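You operate a simulated robot arm through the tools that you are given. There is no shell and no other tool. Be economical: measure what you need, move in short steps, check, and stop when the job is done.

Carry out the task below with a simulated robot arm. There is one attempt and no reset: what you move stays moved.

TASK
Press the cap of the brass-capped ball unit flush in the lever press.
Fine: unit into the yellow slide, slide in, free the orange knob, lever down, then up again.
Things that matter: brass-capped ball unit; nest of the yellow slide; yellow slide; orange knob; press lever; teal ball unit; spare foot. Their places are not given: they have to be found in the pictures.

It is judged by the outcome, as a careful person would: the job done as asked, and still so three seconds after it is handed in. It fails if anything else is knocked over, pushed out of place, dropped, spilled or broken.

THE ROBOT
A 7-joint arm with a two-finger parallel gripper, fixed in place. Base frame: the origin is at the foot of the arm, x ahead of it, y to its left, z up; the work surface is at about z = 920. Lengths are in mm, angles in degrees, forces in N, time in s.
With the tool pointing down near the work surface it reaches from about 280 to 680 mm from the base axis. Its first joint turns from -66.0 to 66.0 degrees. Payload 1.57 kg.
Tool frame: the origin (TCP) lies between the finger pads and is the grasp point; the fingertips stand 30 mm ahead of it; z points along the fingers, y is the line along which they close. The gripper opens to 110 mm. The fingers are 24 mm wide and 12 mm thick; the gripper's body (48 by 112 mm) begins 78 mm behind the TCP.
Orientation is that of the tool frame in the base frame, as [roll, pitch, yaw] about the fixed x, y, z axes, in that order (R = Rz(yaw) Ry(pitch) Rx(roll)). With the fingers straight down and closing along the base's y, the tool's x points along the base's -x, its y along +y and its z along -z.

THE INTERFACE
- The arm moves only by the tool send_rows. Its argument "motion" is a list of rows, each a list of 7 numbers: the shift along the base's x, y, z in units of 25 mm (1.0 is 25 mm), then the turn, a rotation vector about the base's x, y, z in units of 5 degrees (1.0 is 5 degrees), then the finger opening in mm, from 0 to 110. In form: [[x, y, z, rx, ry, rz, gripper], ...]. A call has 1 to 10 rows; each row shifts and turns the commanded pose from where the row before left it. A call with a number of a shift or a turn outside -1 to 1 is refused whole. A row lasts 0.2 s, in which the tool goes at most 50 mm and 8.6 degrees; a call with a longer step from one row to the next is refused whole, and so is a gripper value outside its range. A pose out of reach is approached as far as the arm can. The call stops where the force on the tool passes 60 N (or 10 N more than at its start, if that is more) or the arm is blocked; 0.2 s more then pass. The fingers move at their own pace (about 108 mm/s each) and stop on an object; they squeeze with about 36 N. The grip force told is the motor's: it shows also when the fingers shut on nothing. Time passes only in rows, and 0.2 s behind the last, so rows that do not move let the fingers close. It gives the time, the measured TCP pose, the force on the tool (base axes), the opening and the grip force at its end, in the units of the frame above (readings bear some noise).
- Cameras (640 x 400 px; columns grow to the right, rows downward): "scene" is fixed at [159.4, -384.5, 1421.2]; the picture's right is [0.85, -0.53, 0.00], its down [-0.20, -0.32, -0.92] and it looks along [0.49, 0.78, -0.38] (base axes); focal length 264 px, centre (320, 200). "wrist" rides on the gripper at [-36, 0, -80] in the tool frame; the picture's right is [0.00, -1.00, 0.00], its down [0.97, 0.00, -0.24] and it looks along [0.24, 0.00, 0.97] (tool axes); focal length 218 px, centre (320, 200).
- camera(camera): a new picture of that camera. No time passes.
- pixel_to_xyz(camera, pixels): there is no depth. For up to 12 entries [column, row, z] of the newest picture of that camera ("zoom" is the newest enlarged one), the place [x, y] in the base frame at which the ray of that pixel passes the height z, good to about 3 mm. No time passes.
- enlarge(camera, box): a new picture of the part [left, top, right, bottom] of that camera's present view, enlarged. No time passes.
- finish_job(): hands the job in; it is judged then, once.

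Work in short steps. Measure before you move; look again where a grasp or a placing could have gone wrong, and mend it. You have 80 turns and 46 pictures in all, the two below and enlarged ones among them. Open the gripper and draw the arm clear of the work before you hand the job in, unless the task says otherwise; then end with one line.

The tools are called after "Request:" as name(argument=value, ...) on one line, values as JSON. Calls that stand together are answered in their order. send_rows: Moves the arm, as the interface text tells. Its arguments: {"type":"object","properties":{"motion":{"type":"array"}},"required":["motion"]} The other tools are called the same way: camera (camera) takes a picture; pixel_to_xyz (camera, pixels) gives the place at which the rays of pixels pass given heights; enlarge (camera, box) takes an enlarged picture of a part of a camera's view; finish_job () hands the job in.

At the start:

```text
time: 0.0
eef_pos: [289.8, 56.4, 1346.7]
ee_rot: [179.9, -0.1, 180.0]
force: [0.0, -1.0, 0.2]
grip_width: 109.9
grip_force: 0.1
```

scene: 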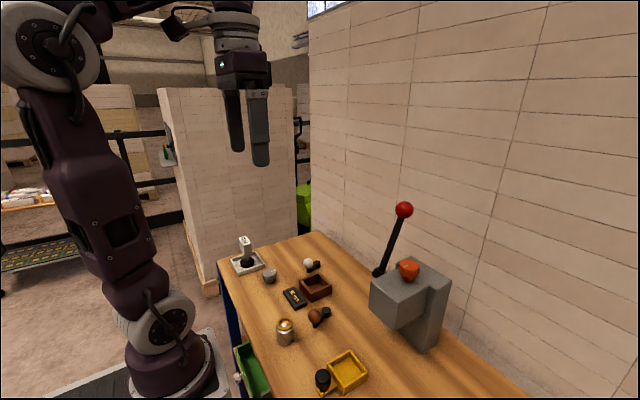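
wrist: 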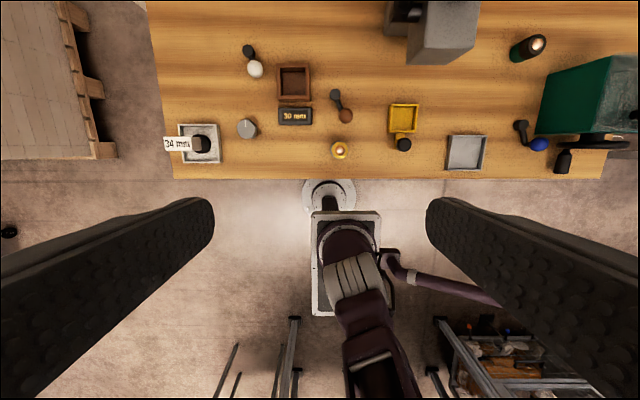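

I'll look more closely at the objects on the table in both views.

Request:
enlarge(camera="wrist", box=[300, 0, 500, 180])

Request:
enlarge(camera="scene", box=[220, 190, 480, 400])

Request:
enlarge(camera="wrist", box=[150, 20, 370, 180])

```text
2.22 times, centred on (400, 90) of wrist
```

zoom: 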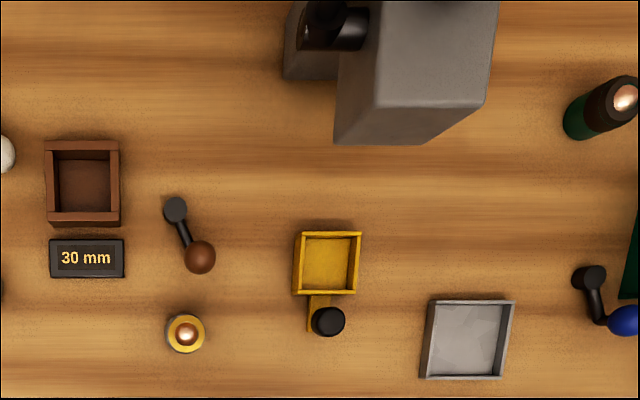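

```text
1.90 times, centred on (350, 295) of scene
```

zoom: 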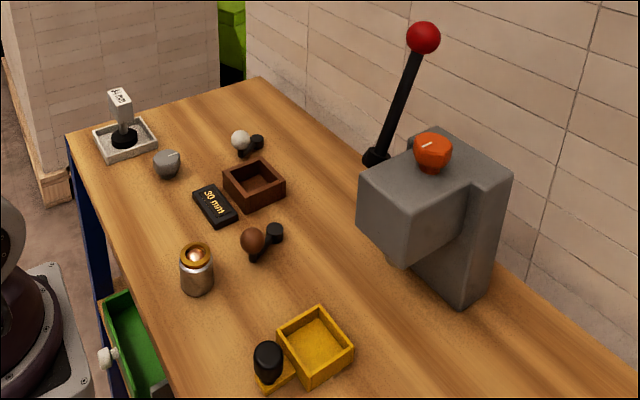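

```text
2.50 times, centred on (260, 100) of wrist
```

zoom: 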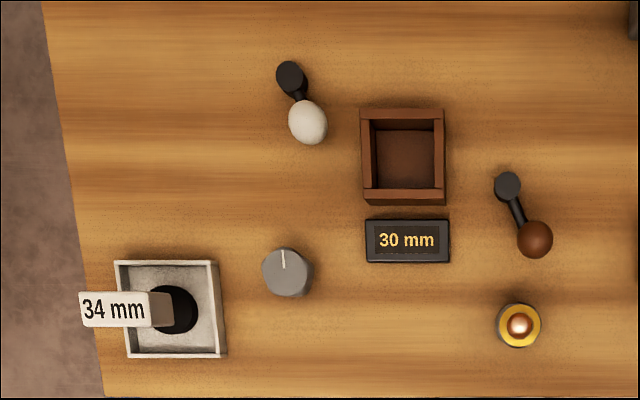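

The unit is at wrist (340,150), slide at (403,118) with handle (403,144), press at (440,30). Measuring them.

Request:
pixel_to_xyz(camera="wrist", pixels=[[340, 151, 920], [340, 151, 980], [403, 117, 920], [403, 117, 940], [404, 144, 940], [404, 144, 960], [390, 104, 940], [418, 104, 940], [408, 64, 1060], [473, 48, 1060], [530, 45, 980], [392, 35, 920]])

Request:
pixel_to_xyz(camera="scene", pixels=[[285, 344, 920], [286, 324, 980], [347, 372, 930], [322, 378, 960], [409, 268, 1080], [377, 272, 1050], [404, 209, 1200], [404, 209, 1250], [410, 342, 920], [370, 300, 1050], [383, 330, 1000]])

Request:
enlarge(camera="scene", box=[340, 190, 480, 360])

Request:
enlarge(camera="scene", box=[250, 300, 400, 400])

```text
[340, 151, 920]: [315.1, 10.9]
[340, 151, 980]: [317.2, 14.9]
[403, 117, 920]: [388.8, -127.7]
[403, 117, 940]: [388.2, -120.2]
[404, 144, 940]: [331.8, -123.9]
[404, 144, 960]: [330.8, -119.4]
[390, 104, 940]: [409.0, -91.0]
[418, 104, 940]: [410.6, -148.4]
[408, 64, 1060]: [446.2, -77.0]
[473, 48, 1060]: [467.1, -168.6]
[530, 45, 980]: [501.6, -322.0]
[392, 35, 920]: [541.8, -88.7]
```

```text
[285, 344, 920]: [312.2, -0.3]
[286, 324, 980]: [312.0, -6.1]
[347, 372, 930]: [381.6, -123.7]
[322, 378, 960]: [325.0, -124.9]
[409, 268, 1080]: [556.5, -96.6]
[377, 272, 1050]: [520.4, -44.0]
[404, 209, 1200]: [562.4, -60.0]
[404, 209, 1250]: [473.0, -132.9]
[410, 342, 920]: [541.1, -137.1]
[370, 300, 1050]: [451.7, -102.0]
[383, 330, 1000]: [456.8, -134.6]
```

```text
2.35 times, centred on (410, 275) of scene
```

zoom: 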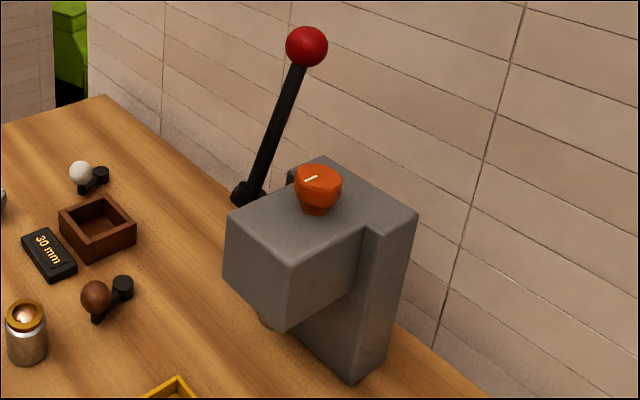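

```text
4.00 times, centred on (325, 350) of scene
```

zoom: 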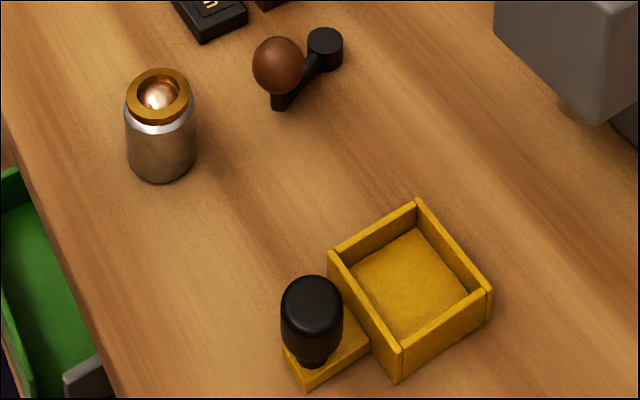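

The unit stands at about (316, 12), roughly 45 mm tall and 37 mm wide. I go above it and look again.

Request:
send_rows(motion=[[0.15, -0.25, -1, 0, 0, 0, 80], [0.15, -0.25, -1, 0, 0, 0, 80], [0.15, -0.25, -1, 0, 0, 0, 80], [0.15, -0.25, -1, 0, 0, 0, 80], [0.15, -0.25, -1, 0, 0, 0, 80], [0.15, -0.25, -1, 0, 0, 0, 80], [0.1, -0.2, -1, 0, 0, 0, 80], [0, 0, -1, 0, 0, 0, 80], [0, 0, -1, 0, 0, 0, 80], [0, 0, 0, 0, 0, 0, 80]])

Request:
camera(camera="wrist")

```text
time: 2.2
eef_pos: [314.8, 14.1, 1121.6]
ee_rot: [180.0, 0.0, -180.0]
force: [0.6, 1.1, 0.2]
grip_width: 80.3
grip_force: 0.2
```

```text
38 pictures are left
```

wrist: 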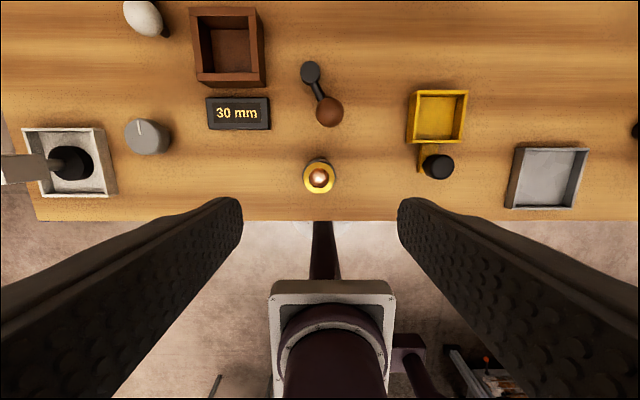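

Request:
pixel_to_xyz(camera="wrist", pixels=[[319, 178, 960], [319, 178, 970], [319, 192, 920], [303, 178, 955], [336, 178, 955], [437, 117, 925], [409, 92, 945], [468, 92, 945], [464, 142, 945], [406, 142, 945], [437, 167, 960], [438, 165, 950]])

Request:
enlarge(camera="wrist", box=[290, 70, 490, 210])

```text
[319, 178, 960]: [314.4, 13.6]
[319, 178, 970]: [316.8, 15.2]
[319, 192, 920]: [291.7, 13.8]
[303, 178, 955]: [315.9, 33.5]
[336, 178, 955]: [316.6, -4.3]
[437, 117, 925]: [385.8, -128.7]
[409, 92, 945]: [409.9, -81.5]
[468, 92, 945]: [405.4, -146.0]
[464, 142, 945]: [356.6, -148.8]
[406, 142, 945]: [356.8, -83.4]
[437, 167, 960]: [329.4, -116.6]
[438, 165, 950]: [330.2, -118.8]
```

```text
2.86 times, centred on (390, 140) of wrist
```

zoom: 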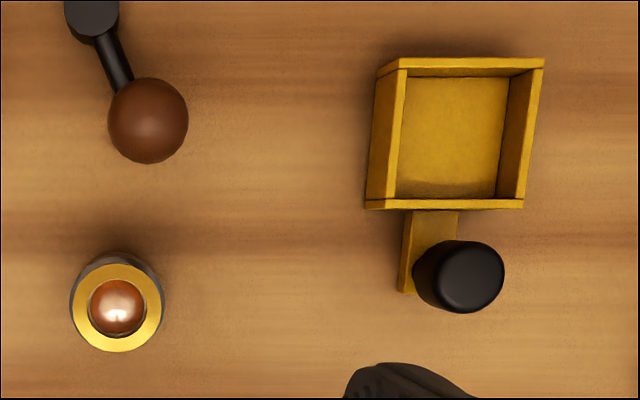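

I look down at the nest from directly above to fix its centre and tilt before carrying anything.

Request:
send_rows(motion=[[0.2, -0.9, 0, 0, 0, 0, 80], [0.2, -0.9, 0, 0, 0, 0, 80], [0.2, -0.9, 0, 0, 0, 0, 80], [0.2, -0.9, 0, 0, 0, 0, 80], [0.2, -0.9, 0, 0, 0, 0, 80], [0, -0.9, 0, 0, 0, 0, 80], [0, 0, 0, 0, 0, 0, 80]])

Request:
camera(camera="wrist")

Request:
enlarge(camera="wrist", box=[260, 80, 380, 190])

```text
time: 3.8
eef_pos: [340.4, -121.2, 1121.9]
ee_rot: [180.0, 0.0, 180.0]
force: [0.8, -0.1, -0.1]
grip_width: 80.0
grip_force: 0.1
```

```text
36 pictures are left
```

wrist: 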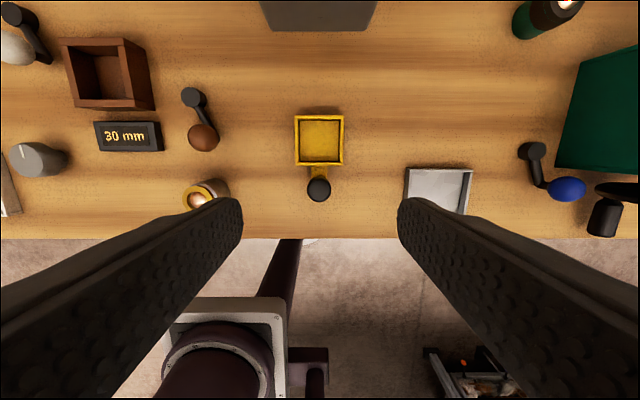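

```text
3.64 times, centred on (320, 135) of wrist
```

zoom: 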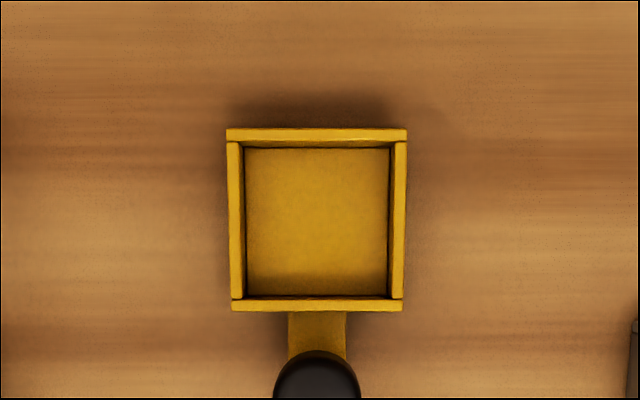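

The tray is aligned with the axes; I measure the nest centre, handle and press head front.

Request:
pixel_to_xyz(camera="zoom", pixels=[[227, 130, 945], [408, 130, 945], [403, 311, 945], [231, 311, 945], [246, 148, 925], [389, 148, 925], [389, 296, 925], [246, 296, 925], [317, 220, 935], [317, 375, 955]])

Request:
pixel_to_xyz(camera="wrist", pixels=[[319, 189, 960], [273, 30, 1000], [364, 30, 1000], [203, 197, 960], [319, 140, 935]])

```text
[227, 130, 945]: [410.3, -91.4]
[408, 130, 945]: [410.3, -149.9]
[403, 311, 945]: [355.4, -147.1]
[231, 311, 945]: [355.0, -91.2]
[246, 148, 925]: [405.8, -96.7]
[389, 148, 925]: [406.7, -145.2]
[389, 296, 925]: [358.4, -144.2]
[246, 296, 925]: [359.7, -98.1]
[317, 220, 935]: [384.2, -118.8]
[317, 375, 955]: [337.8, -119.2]
```

```text
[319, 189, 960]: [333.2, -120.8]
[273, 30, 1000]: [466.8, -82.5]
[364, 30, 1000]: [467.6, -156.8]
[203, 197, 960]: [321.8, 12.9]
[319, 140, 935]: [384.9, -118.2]
```

Nest centre about (383, -120), inner about 47 mm, rim about 945. I need the unit's profile to choose a grip above the rim.

Request:
enlarge(camera="scene", box=[265, 310, 305, 350])

Request:
enlarge(camera="wrist", box=[170, 165, 250, 225])

```text
10.00 times, centred on (285, 330) of scene
```

zoom: 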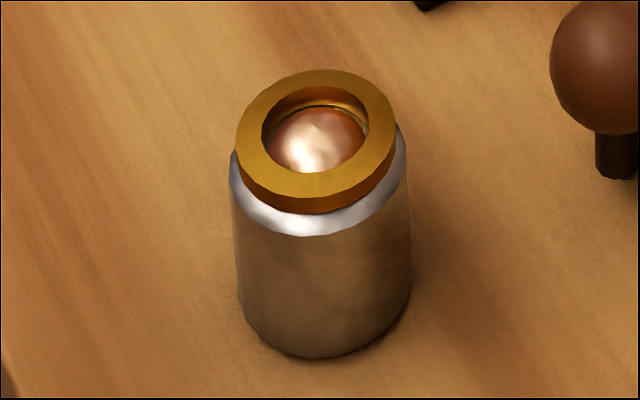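

```text
6.67 times, centred on (210, 195) of wrist
```

zoom: 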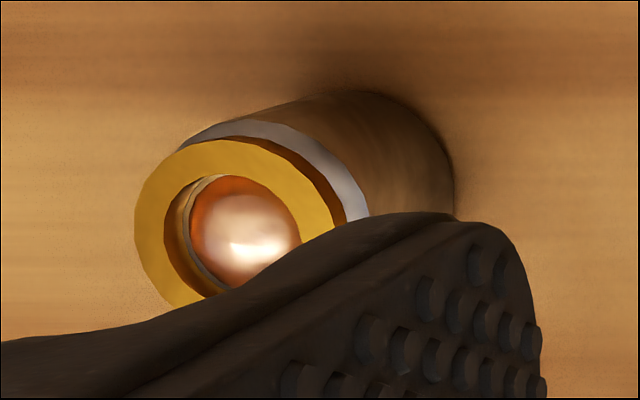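

The body is about 39 mm wide and 40 mm tall with a narrower raised cap, so I grip its upper 14 mm (TCP z≈976), which leaves the fingertips above the slide rim. First back over the unit, high.

Request:
send_rows(motion=[[-0.156, 0.898, 0, 0, 0, 0, 80], [-0.156, 0.898, 0, 0, 0, 0, 80], [-0.156, 0.898, 0, 0, 0, 0, 80], [-0.156, 0.898, 0, 0, 0, 0, 80], [-0.156, 0.898, 0, 0, 0, 0, 80], [-0.156, 0.898, 0, 0, 0, 0, 80], [0, 0, -1, 0, 0, 0, 80], [0, 0, -1, 0, 0, 0, 80], [0, 0, -1, 0, 0, 0, 80], [0, 0, 0, 0, 0, 0, 80]])

Request:
camera(camera="wrist")

```text
time: 6.0
eef_pos: [316.2, 12.8, 1047.7]
ee_rot: [180.0, 0.0, 180.0]
force: [-0.1, -0.5, 0.8]
grip_width: 80.3
grip_force: 0.0
```

```text
32 pictures are left
```

wrist: 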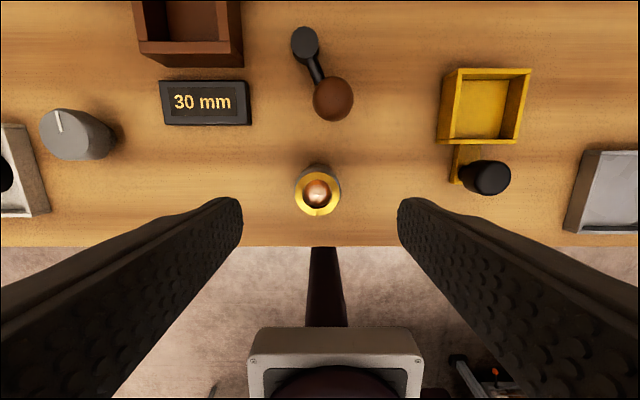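

Request:
pixel_to_xyz(camera="wrist", pixels=[[318, 195, 967], [318, 192, 962], [296, 195, 967], [341, 195, 967]])

Request:
send_rows(motion=[[0, 0, -1, 0, 0, 0, 80], [0, 0, -1, 0, 0, 0, 80], [0, 0, -0.86, 0, 0, 0, 80], [0, 0, 0, 0, 0, 0, 80]])

```text
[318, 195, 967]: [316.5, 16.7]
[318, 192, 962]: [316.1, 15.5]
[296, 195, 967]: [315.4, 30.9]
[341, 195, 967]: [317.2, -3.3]
```

```text
time: 7.0
eef_pos: [317.4, 12.8, 975.6]
ee_rot: [-180.0, 0.0, 180.0]
force: [-0.2, 0.1, 0.1]
grip_width: 80.1
grip_force: 0.1
```

Position matches (unit at ≈(316, 14)); I close on it and lift a little.

Request:
send_rows(motion=[[0, 0.04, 0, 0, 0, 0, 50], [0, 0, 0, 0, 0, 0, 25], [0, 0, 0, 0, 0, 0, 25], [0, 0, 0, 0, 0, 0, 25], [0, 0, 0.5, 0, 0, 0, 25], [0, 0, 1, 0, 0, 0, 25], [0, 0, 0.5, 0, 0, 0, 25], [0, 0, 0, 0, 0, 0, 25]])

Request:
enlarge(camera="scene", box=[220, 240, 360, 360])

```text
time: 8.8
eef_pos: [315.8, 14.5, 1024.8]
ee_rot: [-180.0, 0.0, -180.0]
force: [-0.5, 0.0, -1.6]
grip_width: 36.8
grip_force: 36.0
```

```text
3.33 times, centred on (290, 300) of scene
```

zoom: 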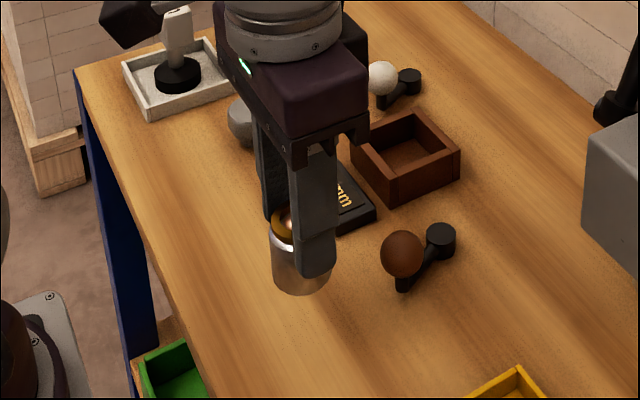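

Held (36.8 mm, 36 N). I carry it over the nest at about 12 mm more height.

Request:
send_rows(motion=[[0, 0, 0.6, 0, 0, 0, 25], [0.45, -0.9, 0, 0, 0, 0, 25], [0.45, -0.9, 0, 0, 0, 0, 25], [0.45, -0.9, 0, 0, 0, 0, 25], [0.45, -0.9, 0, 0, 0, 0, 25], [0.45, -0.9, 0, 0, 0, 0, 25], [0.46, -0.9, 0, 0, 0, 0, 25], [0, 0, 0, 0, 0, 0, 25]])

Request:
camera(camera="scene")

Request:
camera(camera="wrist")

```text
time: 10.6
eef_pos: [384.9, -121.6, 1040.2]
ee_rot: [-180.0, 0.1, 179.9]
force: [-0.5, 0.0, -1.0]
grip_width: 37.0
grip_force: 36.6
```

```text
30 pictures are left
```

scene: 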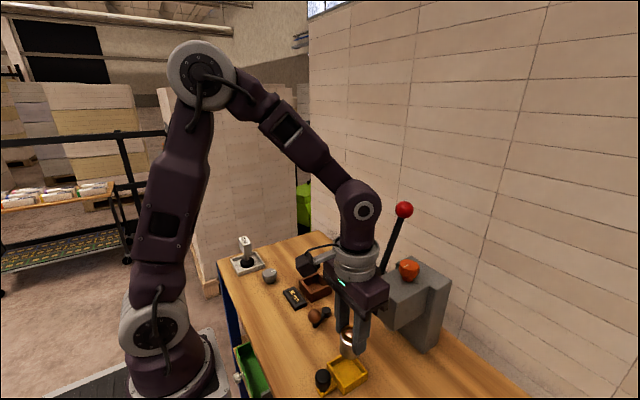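

```text
29 pictures are left
```

wrist: 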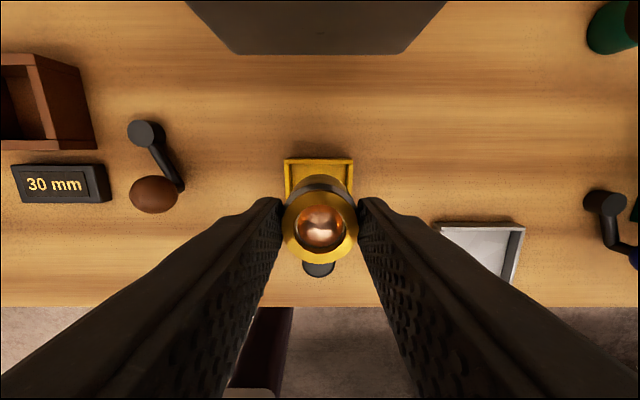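

Aligned with the tray (unit col 320, tray centre 319). I lower toward the floor and watch the force.

Request:
send_rows(motion=[[-0.04, 0.03, -0.8, 0, 0, 0, 25], [0, 0, -0.8, 0, 0, 0, 25], [0, 0, -0.4, 0, 0, 0, 25], [0, 0, 0, 0, 0, 0, 25]])

Request:
enlarge(camera="scene", box=[290, 310, 400, 400])

Request:
camera(camera="wrist")

```text
time: 11.6
eef_pos: [385.0, -119.6, 990.1]
ee_rot: [180.0, -0.1, -179.9]
force: [-0.7, 0.2, -1.0]
grip_width: 36.7
grip_force: 36.1
```

```text
4.44 times, centred on (345, 355) of scene
```

zoom: 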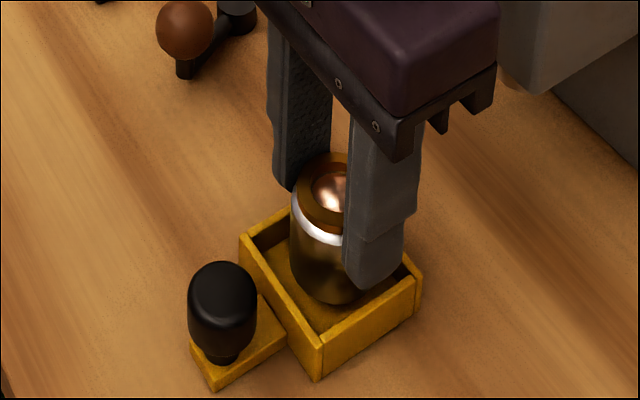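

```text
27 pictures are left
```

wrist: 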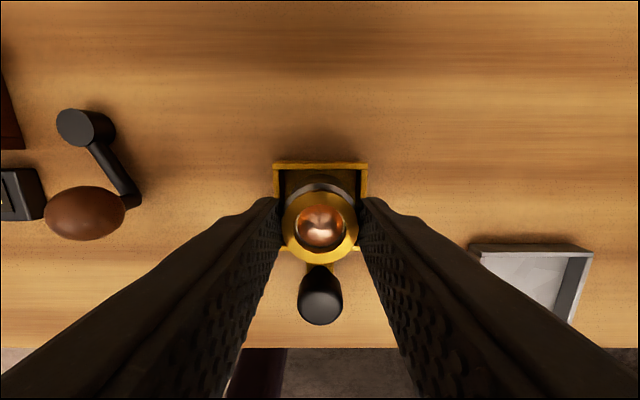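

Inside the walls. Small steps down until it touches the floor.

Request:
send_rows(motion=[[0, 0, -0.12, 0, 0, 0, 25], [0, 0, -0.12, 0, 0, 0, 25], [0, 0, -0.08, 0, 0, 0, 25], [0, 0, 0, 0, 0, 0, 25]])

```text
time: 12.6
eef_pos: [382.0, -120.8, 983.1]
ee_rot: [-180.0, 0.1, 179.9]
force: [1.1, -0.9, 14.6]
grip_width: 36.9
grip_force: 36.3
```

14.6 N upward: the unit is on the nest floor. I open and rise.

Request:
send_rows(motion=[[0, 0, 0, 0, 0, 0, 60], [0, 0, 0, 0, 0, 0, 70], [0, 0, 1, 0, 0, 0, 70], [0, 0, 1, 0, 0, 0, 70], [0, 0, 1, 0, 0, 0, 70], [0, 0, 1, 0, 0, 0, 70], [0, 0, 0, 0, 0, 0, 70]])

Request:
camera(camera="wrist")

Request:
enlarge(camera="scene", box=[290, 310, 400, 400])

```text
time: 14.2
eef_pos: [383.2, -119.6, 1083.8]
ee_rot: [-179.9, 0.0, 179.9]
force: [0.3, 0.3, 0.3]
grip_width: 70.2
grip_force: 0.0
```

```text
26 pictures are left
```

wrist: 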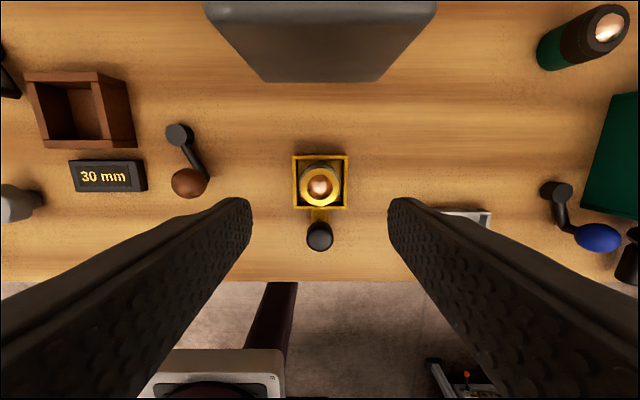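

```text
4.44 times, centred on (345, 355) of scene
```

zoom: 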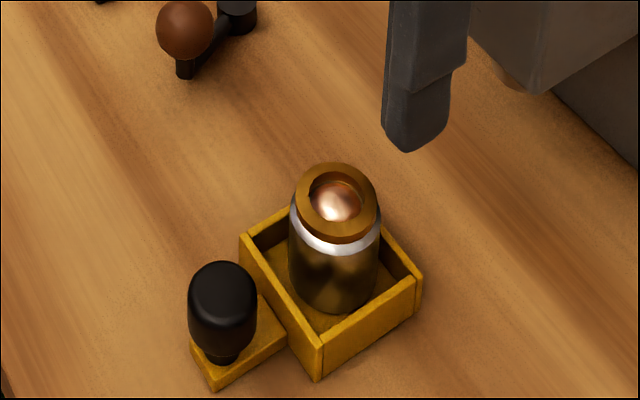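

The unit stands upright in the nest. Next is the slide: I take the black handle at about (332, -120), fingers closing along y.

Request:
send_rows(motion=[[-0.7, 0, 0, 0, 0, 0, 60], [-0.7, 0, 0, 0, 0, 0, 60], [-0.65, 0, 0, 0, 0, 0, 60], [0, 0, -0.6, 0, 0, 0, 60], [0, 0, 0, 0, 0, 0, 60]])

Request:
camera(camera="wrist")

```text
time: 15.4
eef_pos: [331.8, -120.2, 1068.4]
ee_rot: [-180.0, 0.0, 180.0]
force: [-1.0, 0.1, 0.5]
grip_width: 60.0
grip_force: 0.0
```

```text
24 pictures are left
```

wrist: 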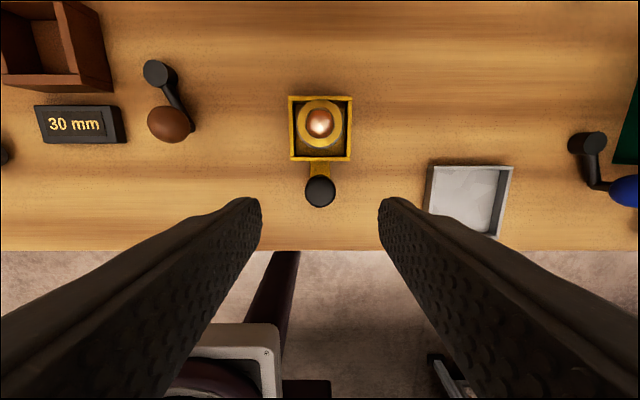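

Request:
pixel_to_xyz(camera="wrist", pixels=[[320, 191, 963], [305, 191, 963], [336, 191, 963], [320, 123, 967]])

Request:
send_rows(motion=[[0, 0, -1, 0, 0, 0, 60], [0, 0, -1, 0, 0, 0, 60], [0, 0, -1, 0, 0, 0, 60], [0, 0, -1, 0, 0, 0, 60], [0, 0, -0.2, 0, 0, 0, 60], [0, 0, 0, 0, 0, 0, 30], [0, 0, 0, 0, 0, 0, 15], [0, 0, 0, 0, 0, 0, 15]])

```text
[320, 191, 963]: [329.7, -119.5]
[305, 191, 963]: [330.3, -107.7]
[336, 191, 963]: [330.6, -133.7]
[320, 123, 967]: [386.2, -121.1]
```

```text
time: 17.2
eef_pos: [332.5, -121.1, 963.0]
ee_rot: [-180.0, 0.0, -179.9]
force: [-0.5, -10.1, -15.9]
grip_width: 27.5
grip_force: 38.1
```

Handle gripped (27.5 mm). I slide it along +x in short steps.

Request:
send_rows(motion=[[0.3, 0, 0, 0, 0, 0, 15], [0.4, 0, 0, 0, 0, 0, 15], [0.4, 0, 0, 0, 0, 0, 15], [0.4, 0, 0, 0, 0, 0, 15], [0.4, 0, 0, 0, 0, 0, 15], [0, 0, 0, 0, 0, 0, 15]])

Request:
camera(camera="wrist")

Request:
enlarge(camera="scene", box=[290, 240, 480, 400])

```text
time: 18.6
eef_pos: [379.1, -119.6, 962.9]
ee_rot: [-180.0, 0.0, -180.0]
force: [-1.3, -15.3, -7.7]
grip_width: 27.7
grip_force: 37.4
```

```text
23 pictures are left
```

wrist: 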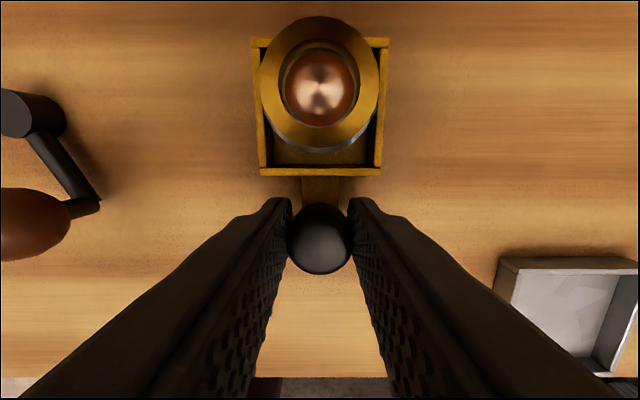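

```text
2.50 times, centred on (385, 320) of scene
```

zoom: 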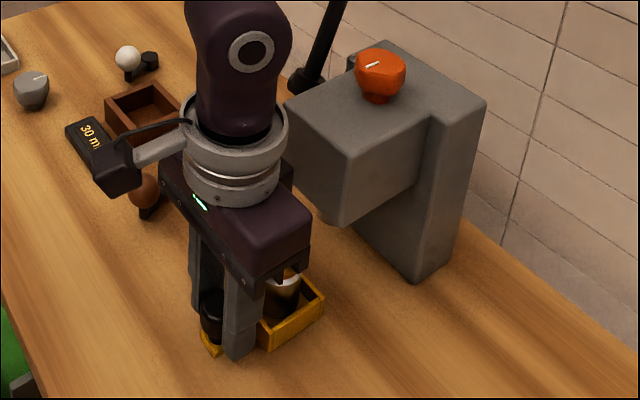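

The slide moved 47 mm with the unit standing. The gripper body would soon meet the head (front x≈458), so I release and tilt the tool back 25° before gripping the handle again.

Request:
send_rows(motion=[[0, 0, 0, 0, 0, 0, 60], [0, 0, 0, 0, 0, 0, 60], [-0.4, 0, 0, 0, -1, 0, 60], [0, 0, 0, 0, -1, 0, 60], [0, 0, 0, 0, -1, 0, 60], [0, 0, 0, 0, -1, 0, 60], [0, 0, 0, 0, -1, 0, 60], [0, 0, 0, 0, 0, 0, 60]])

Request:
enlarge(camera="scene", box=[290, 240, 480, 400])

Request:
camera(camera="wrist")

```text
time: 20.4
eef_pos: [369.6, -121.5, 964.1]
ee_rot: [-179.9, 25.0, -179.9]
force: [-1.1, -0.2, 0.5]
grip_width: 60.2
grip_force: 0.0
```

```text
2.50 times, centred on (385, 320) of scene
```

zoom: 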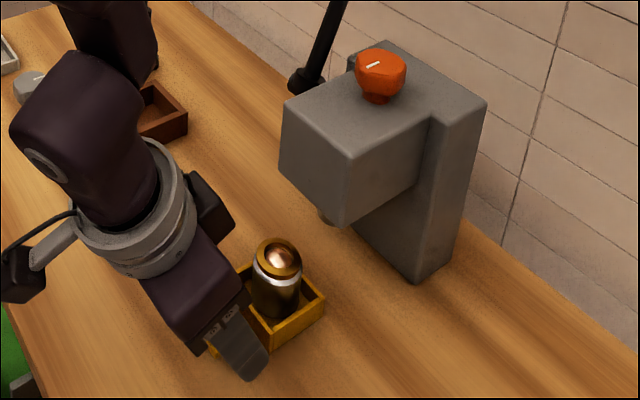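

```text
20 pictures are left
```

wrist: 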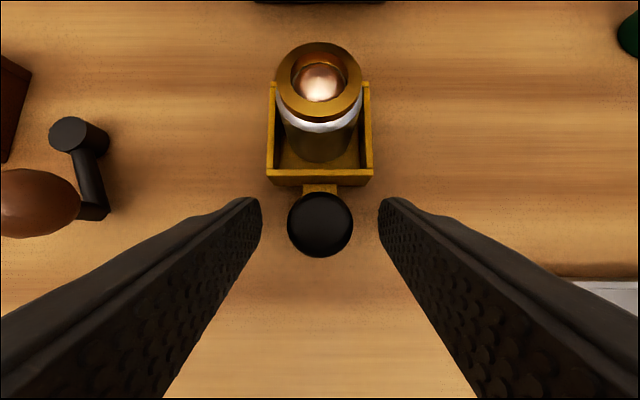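

Clear view, handle between the fingers. Close and slide on.

Request:
send_rows(motion=[[0, 0, 0, 0, 0, 0, 30], [0, 0, 0, 0, 0, 0, 15], [0, 0, 0, 0, 0, 0, 15], [0.3, 0, 0, 0, 0, 0, 15], [0.4, 0, 0, 0, 0, 0, 15], [0.4, 0, 0, 0, 0, 0, 15], [0.3, 0, 0, 0, 0, 0, 15], [0, 0, 0, 0, 0, 0, 15]])

Request:
enlarge(camera="scene", box=[290, 240, 480, 400])

```text
time: 22.2
eef_pos: [404.7, -119.7, 963.3]
ee_rot: [180.0, 24.8, 179.9]
force: [-0.2, -5.5, -15.3]
grip_width: 27.5
grip_force: 37.5
```

```text
2.50 times, centred on (385, 320) of scene
```

zoom: 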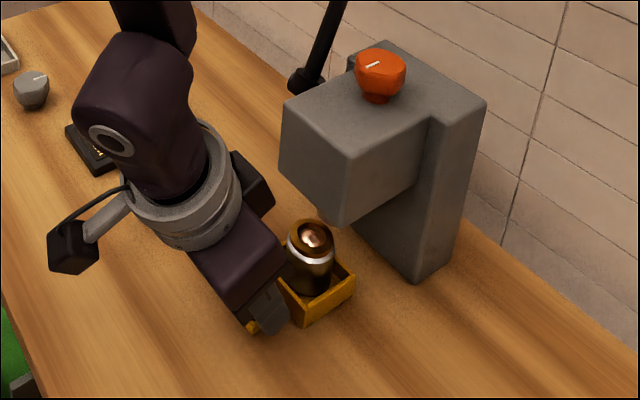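

Sliding well, no resistance. I continue in 5 mm steps, watching the x force for the end stop.

Request:
send_rows(motion=[[0.2, 0, 0, 0, 0, 0, 15], [0.2, 0, 0, 0, 0, 0, 15], [0.2, 0, 0, 0, 0, 0, 15], [0.2, 0, 0, 0, 0, 0, 15], [0, 0, 0, 0, 0, 0, 15]])

Request:
camera(camera="wrist")

Request:
enlarge(camera="scene", box=[290, 240, 480, 400])

```text
time: 23.4
eef_pos: [425.4, -120.4, 962.7]
ee_rot: [-180.0, 25.0, 179.9]
force: [-0.6, -6.5, -15.0]
grip_width: 27.7
grip_force: 37.9
```

```text
18 pictures are left
```

wrist: 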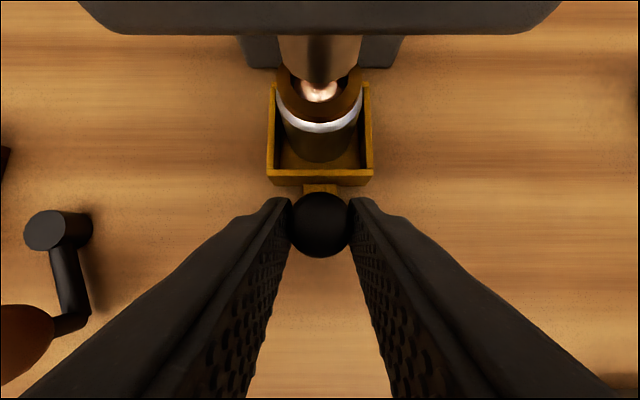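

```text
2.50 times, centred on (385, 320) of scene
```

zoom: 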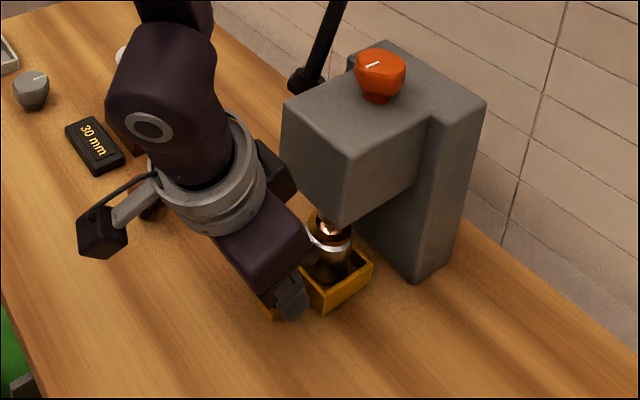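

The ram hangs right above the unit but no stop has been met; the column front lies a little farther. I continue in small steps.

Request:
send_rows(motion=[[0.16, 0, 0, 0, 0, 0, 15], [0.16, 0, 0, 0, 0, 0, 15], [0.16, 0, 0, 0, 0, 0, 15], [0, 0, 0, 0, 0, 0, 15]])

Request:
camera(camera="wrist")

```text
time: 24.4
eef_pos: [434.5, -120.3, 962.3]
ee_rot: [179.8, 24.8, 180.0]
force: [-27.6, -11.6, -5.1]
grip_width: 27.6
grip_force: 38.4
```

```text
16 pictures are left
```

wrist: 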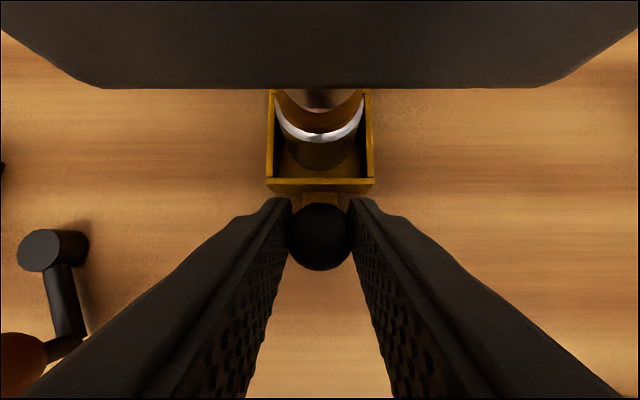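

End stop reached (-27.6 N at x 434.5). I release, back off and rise, then look at the knob and the lever.

Request:
send_rows(motion=[[-0.02, 0, 0, 0, 0, 0, 60], [0, 0, 0, 0, 0, 0, 60], [-1, 0, 0, 0, 0, 0, 60], [-1, 0, 0.2, 0, 1, 0, 60], [-1, 0, 1, 0, 1, 0, 60], [0, 0, 1, 0, 1, 0, 60], [0, 0, 1, 0, 1, 0, 60], [0, 0, 1, 0, 1, 0, 60], [0, 0, 1, 0, 0, 0, 60], [0, 0, 1, 0, 0, 0, 60]])

Request:
send_rows(motion=[[0, 0, 1, 0, 0, 0, 60], [0, 0, 1, 0, 0, 0, 60], [0, 0, 1, 0, 0, 0, 60], [0, 0, 1, 0, 0, 0, 60], [0, 0, 1, 0, 0, 0, 60], [0, 0, 0, 0, 0, 0, 60]])

Request:
camera(camera="wrist")

Request:
enlarge(camera="scene", box=[350, 190, 470, 300])

```text
time: 26.6
eef_pos: [360.8, -119.8, 1118.8]
ee_rot: [-179.9, -0.1, -179.9]
force: [0.3, -0.8, -0.6]
grip_width: 59.7
grip_force: 0.0
```

```text
time: 28.0
eef_pos: [359.8, -119.9, 1242.9]
ee_rot: [179.9, 0.0, -179.9]
force: [0.3, 0.4, 0.8]
grip_width: 59.7
grip_force: 0.0
```

```text
15 pictures are left
```

wrist: 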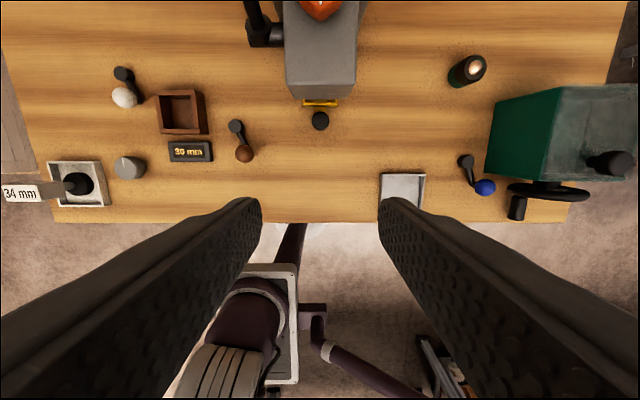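

```text
3.64 times, centred on (410, 245) of scene
```

zoom: 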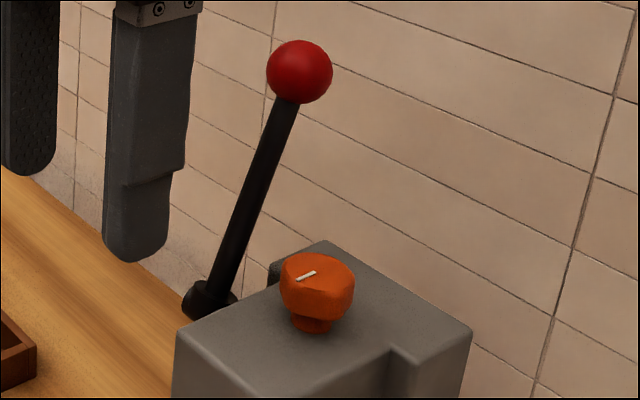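

The knob's mark seems to point along x. I move up and forward for a clear top view of the knob and lever.

Request:
send_rows(motion=[[0, -0.6, 1, 0, 0, 0, 60], [0.5, -0.6, 1, 0, 0, 0, 60], [0.9, 0, 1, 0, 0, 0, 60], [1, 0, 0, 0, 0, 0, 60], [1, 0, 0, 0, 0, 0, 60], [1, 0, 0, 0, 0, 0, 60], [0, 0, 0, 0, 0, 0, 60]])

Request:
camera(camera="wrist")

Request:
enlarge(camera="wrist", box=[230, 0, 350, 130])

```text
time: 29.6
eef_pos: [444.4, -148.7, 1312.6]
ee_rot: [-180.0, 0.1, -179.9]
force: [-0.2, -0.4, -0.3]
grip_width: 60.3
grip_force: 0.0
out of reach, approached as far as the arm can: row 5, 6
```

```text
13 pictures are left
```

wrist: 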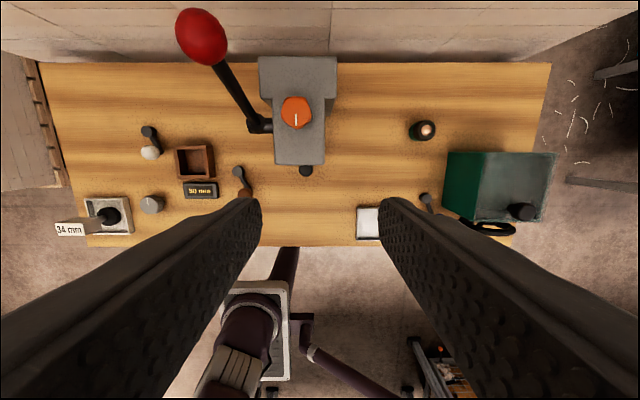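

```text
3.08 times, centred on (290, 65) of wrist
```

zoom: 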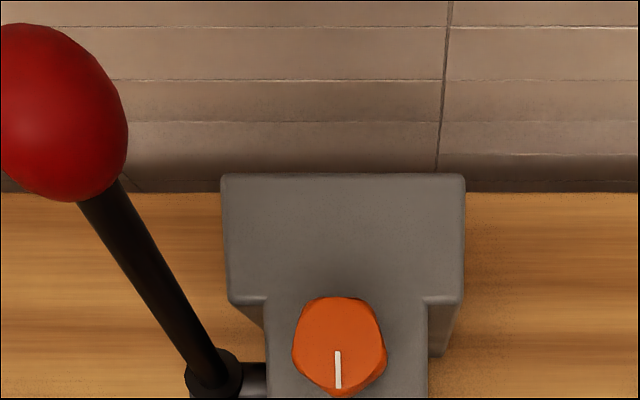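

The pointer on the orange knob points to -x. I measure knob and lever ball by matching both cameras.

Request:
pixel_to_xyz(camera="wrist", pixels=[[296, 112, 1110], [296, 112, 1125], [296, 112, 1140], [201, 37, 1200], [201, 37, 1230], [201, 37, 1260], [256, 124, 1040], [256, 124, 1080], [261, 61, 1090], [276, 163, 1089], [325, 163, 1089]])

Request:
pixel_to_xyz(camera="scene", pixels=[[409, 264, 1110], [409, 264, 1125], [409, 264, 1140], [404, 209, 1200], [404, 209, 1230], [404, 209, 1260], [380, 271, 1040], [380, 271, 1080]])

```text
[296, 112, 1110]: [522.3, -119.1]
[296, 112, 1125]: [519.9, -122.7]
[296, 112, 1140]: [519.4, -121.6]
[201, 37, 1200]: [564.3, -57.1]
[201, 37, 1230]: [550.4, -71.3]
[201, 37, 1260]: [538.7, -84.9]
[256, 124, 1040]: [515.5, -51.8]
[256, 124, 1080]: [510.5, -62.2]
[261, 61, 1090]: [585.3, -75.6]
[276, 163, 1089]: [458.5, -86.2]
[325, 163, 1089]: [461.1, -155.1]
```

```text
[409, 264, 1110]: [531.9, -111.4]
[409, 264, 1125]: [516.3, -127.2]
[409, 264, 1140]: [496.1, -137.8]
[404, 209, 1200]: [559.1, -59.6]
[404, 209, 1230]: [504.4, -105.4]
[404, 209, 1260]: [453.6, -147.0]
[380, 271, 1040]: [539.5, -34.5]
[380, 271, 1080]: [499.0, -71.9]
```

Knob top ≈ (520, -120, 1119), lever ball ≈ (563, -57, 1199). To keep the gripper body away from the ball I tilt the tool back 25° and approach the knob from the front side.

Request:
send_rows(motion=[[0, 0.23, -0.9, 0, -1, 0, 60], [0, 0.23, -0.9, 0, -1, 0, 60], [0, 0.23, -0.9, 0, -1, 0, 60], [0, 0.23, -0.9, 0, -1, 0, 60], [0, 0.23, -0.9, 0, -1, 0, 60], [0, 0, 0, 0, 0, 0, 60]])

Request:
camera(camera="wrist")

```text
time: 31.0
eef_pos: [444.6, -119.9, 1200.6]
ee_rot: [-179.9, 25.1, 180.0]
force: [0.6, 0.9, 1.0]
grip_width: 60.1
grip_force: 0.2
```

```text
11 pictures are left
```

wrist: 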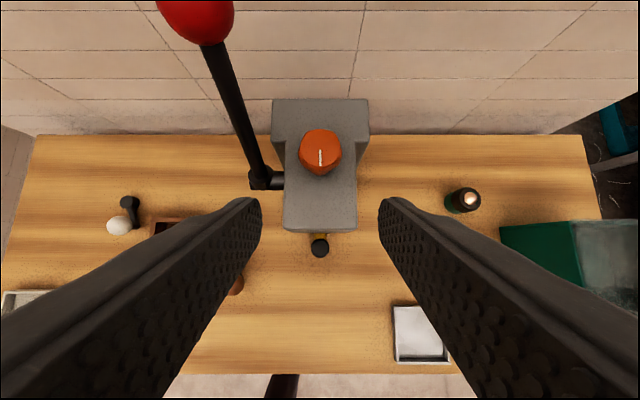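

Request:
pixel_to_xyz(camera="wrist", pixels=[[320, 146, 1119], [299, 148, 1115], [341, 148, 1115], [202, 12, 1199], [265, 178, 1068], [319, 248, 960]])

Request:
send_rows(motion=[[0.9, 0, -0.2, 0, 0, 0, 60], [0.9, 0, -0.4, 0, 0, 0, 60], [0.9, 0, -0.8, 0, 0, 0, 60], [0, 0, -0.7, 0, 0, 0, 60], [0, 0, -0.6, 0, 0, 0, 60], [0, 0, 0, 0, 0, 0, 60]])

```text
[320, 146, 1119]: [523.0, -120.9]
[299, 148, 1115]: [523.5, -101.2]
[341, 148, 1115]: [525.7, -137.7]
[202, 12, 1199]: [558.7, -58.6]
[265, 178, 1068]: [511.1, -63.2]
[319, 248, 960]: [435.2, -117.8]
```

```text
time: 32.4
eef_pos: [512.4, -120.1, 1134.2]
ee_rot: [-179.9, 25.0, -180.0]
force: [0.2, -0.1, 1.0]
grip_width: 60.0
grip_force: 0.1
```

Knob lies at (522, -120). I go to z≈1128 and close on it.

Request:
send_rows(motion=[[0.06, 0, -0.26, 0, 0, 0, 60], [0, 0, 0, 0, 0, 0, 40], [0, 0, 0, 0, 0, 0, 20], [0, 0, 0, 0, 0, 0, 20]])

Request:
enlarge(camera="scene", box=[330, 180, 470, 300])

```text
time: 33.4
eef_pos: [513.2, -120.3, 1128.5]
ee_rot: [-180.0, 25.0, 180.0]
force: [0.7, -3.9, -4.1]
grip_width: 37.6
grip_force: 43.6
```

```text
3.33 times, centred on (400, 240) of scene
```

zoom: 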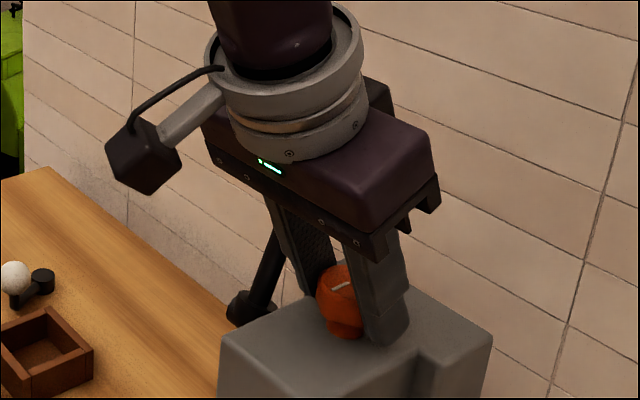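

Firm grip (37.6 mm). I try turning it counter-clockwise 30°, keeping the rotation about the knob's axis.

Request:
send_rows(motion=[[0.001, -0.028, 0, 0, 0, 1, 20], [0.004, -0.028, 0, 0, 0, 1, 20], [0.006, -0.027, 0, 0, 0, 1, 20], [0.008, -0.027, 0, 0, 0, 1, 20], [0.011, -0.026, 0, 0, 0, 1, 20], [0.013, -0.025, 0, 0, 0, 1, 20], [0, 0, 0, 0, 0, 0, 20]])

Request:
camera(camera="wrist")

```text
time: 35.0
eef_pos: [514.5, -122.4, 1127.1]
ee_rot: [179.9, 25.0, -150.0]
force: [-0.6, 5.8, -1.9]
grip_width: 37.6
grip_force: 43.0
```

```text
9 pictures are left
```

wrist: 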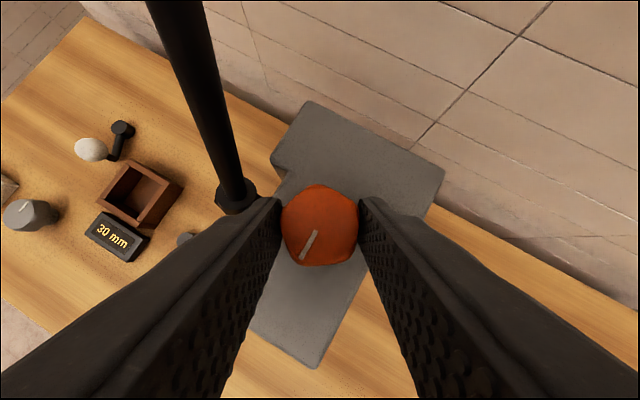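

The pointer still points along -x (it did not follow; the grip slipped), so CCW is the blocked way. From here I turn clockwise 30° back with the same grip.

Request:
send_rows(motion=[[-0.013, 0.025, 0, 0, 0, -1, 20], [-0.011, 0.026, 0, 0, 0, -1, 20], [-0.008, 0.027, 0, 0, 0, -1, 20], [-0.006, 0.027, 0, 0, 0, -1, 20], [-0.004, 0.028, 0, 0, 0, -1, 20], [-0.001, 0.028, 0, 0, 0, -1, 20], [0, 0, 0, 0, 0, 0, 20]])

Request:
camera(camera="wrist")

```text
time: 36.6
eef_pos: [513.9, -120.3, 1127.3]
ee_rot: [-180.0, 25.0, 179.9]
force: [5.5, 0.3, -5.6]
grip_width: 37.7
grip_force: 44.0
```

```text
8 pictures are left
```

wrist: 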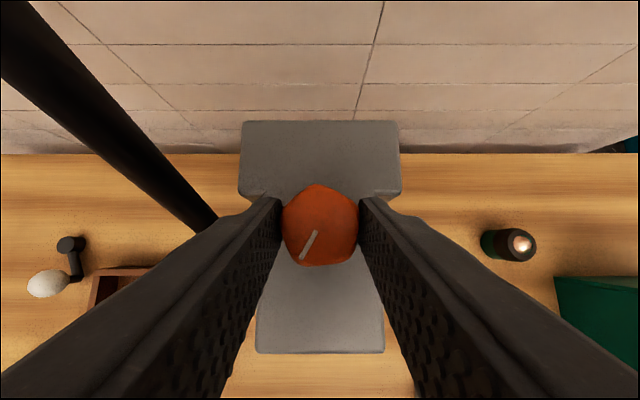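

Now the pointer has turned 30° clockwise: that is the freeing way. I open, swing back +60°, re-grip and turn clockwise further.

Request:
send_rows(motion=[[0, 0, 0, 0, 0, 0, 60], [0, 0, 0, 0, 0, 0, 60], [0.007, -0.027, 0, 0, 0, 1, 60], [0.007, -0.027, 0, 0, 0, 1, 60], [0.007, -0.027, 0, 0, 0, 1, 60], [0.007, -0.027, 0, 0, 0, 1, 60], [0.007, -0.027, 0, 0, 0, 1, 60], [0.007, -0.027, 0, 0, 0, 1, 60], [0.0195, -0.0195, 0, 0, 0, 1, 60], [0.0195, -0.0195, 0, 0, 0, 1, 60]])

Request:
send_rows(motion=[[0.0195, -0.0195, 0, 0, 0, 1, 60], [0.0195, -0.0195, 0, 0, 0, 1, 60], [0.0195, -0.0195, 0, 0, 0, 1, 60], [0.0195, -0.0195, 0, 0, 0, 1, 60], [0, 0, 0, 0, 0, 0, 40], [0, 0, 0, 0, 0, 0, 20], [0, 0, 0, 0, 0, 0, 20]])

Request:
send_rows(motion=[[-0.0195, 0.0195, 0, 0, 0, -1, 20], [-0.0195, 0.0195, 0, 0, 0, -1, 20], [-0.0195, 0.0195, 0, 0, 0, -1, 20], [-0.0195, 0.0195, 0, 0, 0, -1, 20], [-0.0195, 0.0195, 0, 0, 0, -1, 20], [-0.0195, 0.0195, 0, 0, 0, -1, 20], [-0.007, 0.027, 0, 0, 0, -1, 20], [-0.007, 0.027, 0, 0, 0, -1, 20], [-0.007, 0.027, 0, 0, 0, -1, 20], [-0.007, 0.027, 0, 0, 0, -1, 20]])

Request:
send_rows(motion=[[-0.007, 0.027, 0, 0, 0, -1, 20], [-0.007, 0.027, 0, 0, 0, -1, 20], [0, 0, 0, 0, 0, 0, 20]])

Request:
camera(camera="wrist")

```text
time: 38.8
eef_pos: [516.0, -124.5, 1128.6]
ee_rot: [180.0, 25.0, -139.9]
force: [-0.5, 0.0, 0.7]
grip_width: 60.1
grip_force: 0.1
```

```text
time: 40.4
eef_pos: [517.4, -125.9, 1127.8]
ee_rot: [179.7, 25.0, -119.9]
force: [-15.7, 8.2, 2.6]
grip_width: 37.5
grip_force: 43.9
```

```text
time: 42.6
eef_pos: [513.1, -121.2, 1126.7]
ee_rot: [180.0, 24.9, -170.1]
force: [-12.4, 2.1, -2.9]
grip_width: 37.5
grip_force: 43.5
```

```text
time: 43.4
eef_pos: [513.7, -118.8, 1127.7]
ee_rot: [179.9, 24.9, 179.9]
force: [-6.5, -0.8, -6.6]
grip_width: 37.6
grip_force: 43.7
```

```text
7 pictures are left
```

wrist: 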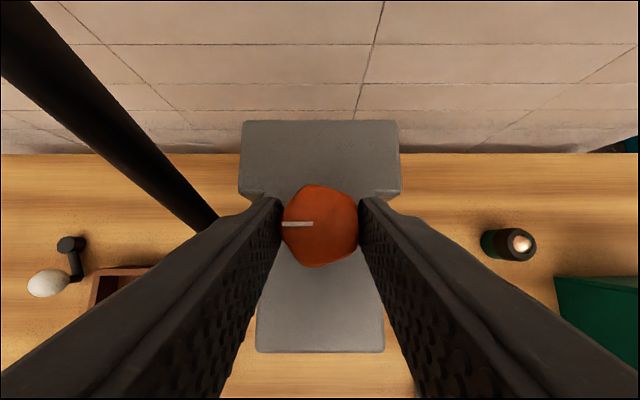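

The pointer now points to +y: 90° clockwise, with ease. I open, rise, and set the gripper in front of the lever ball at its height.

Request:
send_rows(motion=[[0, 0, 0, 0, 0, 0, 60], [0, 0, 0, 0, 0, 0, 66], [0, 0, 0.9, 0, 0, 0, 66], [-0.6, 0, 1, 0, 0, 0, 66], [-0.7, 0, 0.95, 0, 0, 0, 66], [0, 0.8, 0, 0, 0, 0, 66], [0, 0.8, 0, 0, 0, 0, 66], [0, 0.8, 0, 0, 0, 0, 66], [0, 0.05, 0, 0, 0, 0, 66], [0, 0, 0, 0, 0, 0, 66]])

Request:
camera(camera="wrist")

```text
time: 45.6
eef_pos: [481.7, -58.4, 1199.0]
ee_rot: [-180.0, 25.0, 179.9]
force: [0.6, -0.8, -0.2]
grip_width: 65.7
grip_force: 0.1
```

```text
6 pictures are left
```

wrist: 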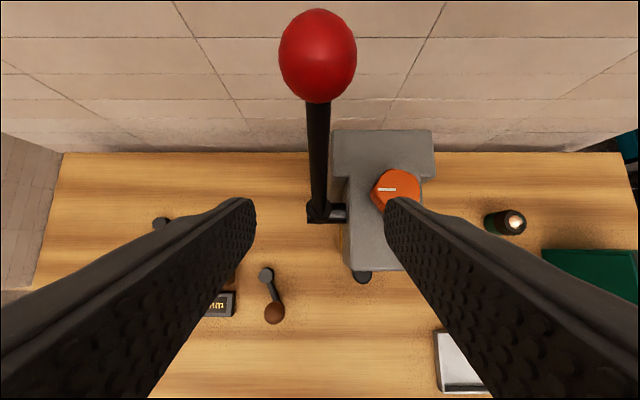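

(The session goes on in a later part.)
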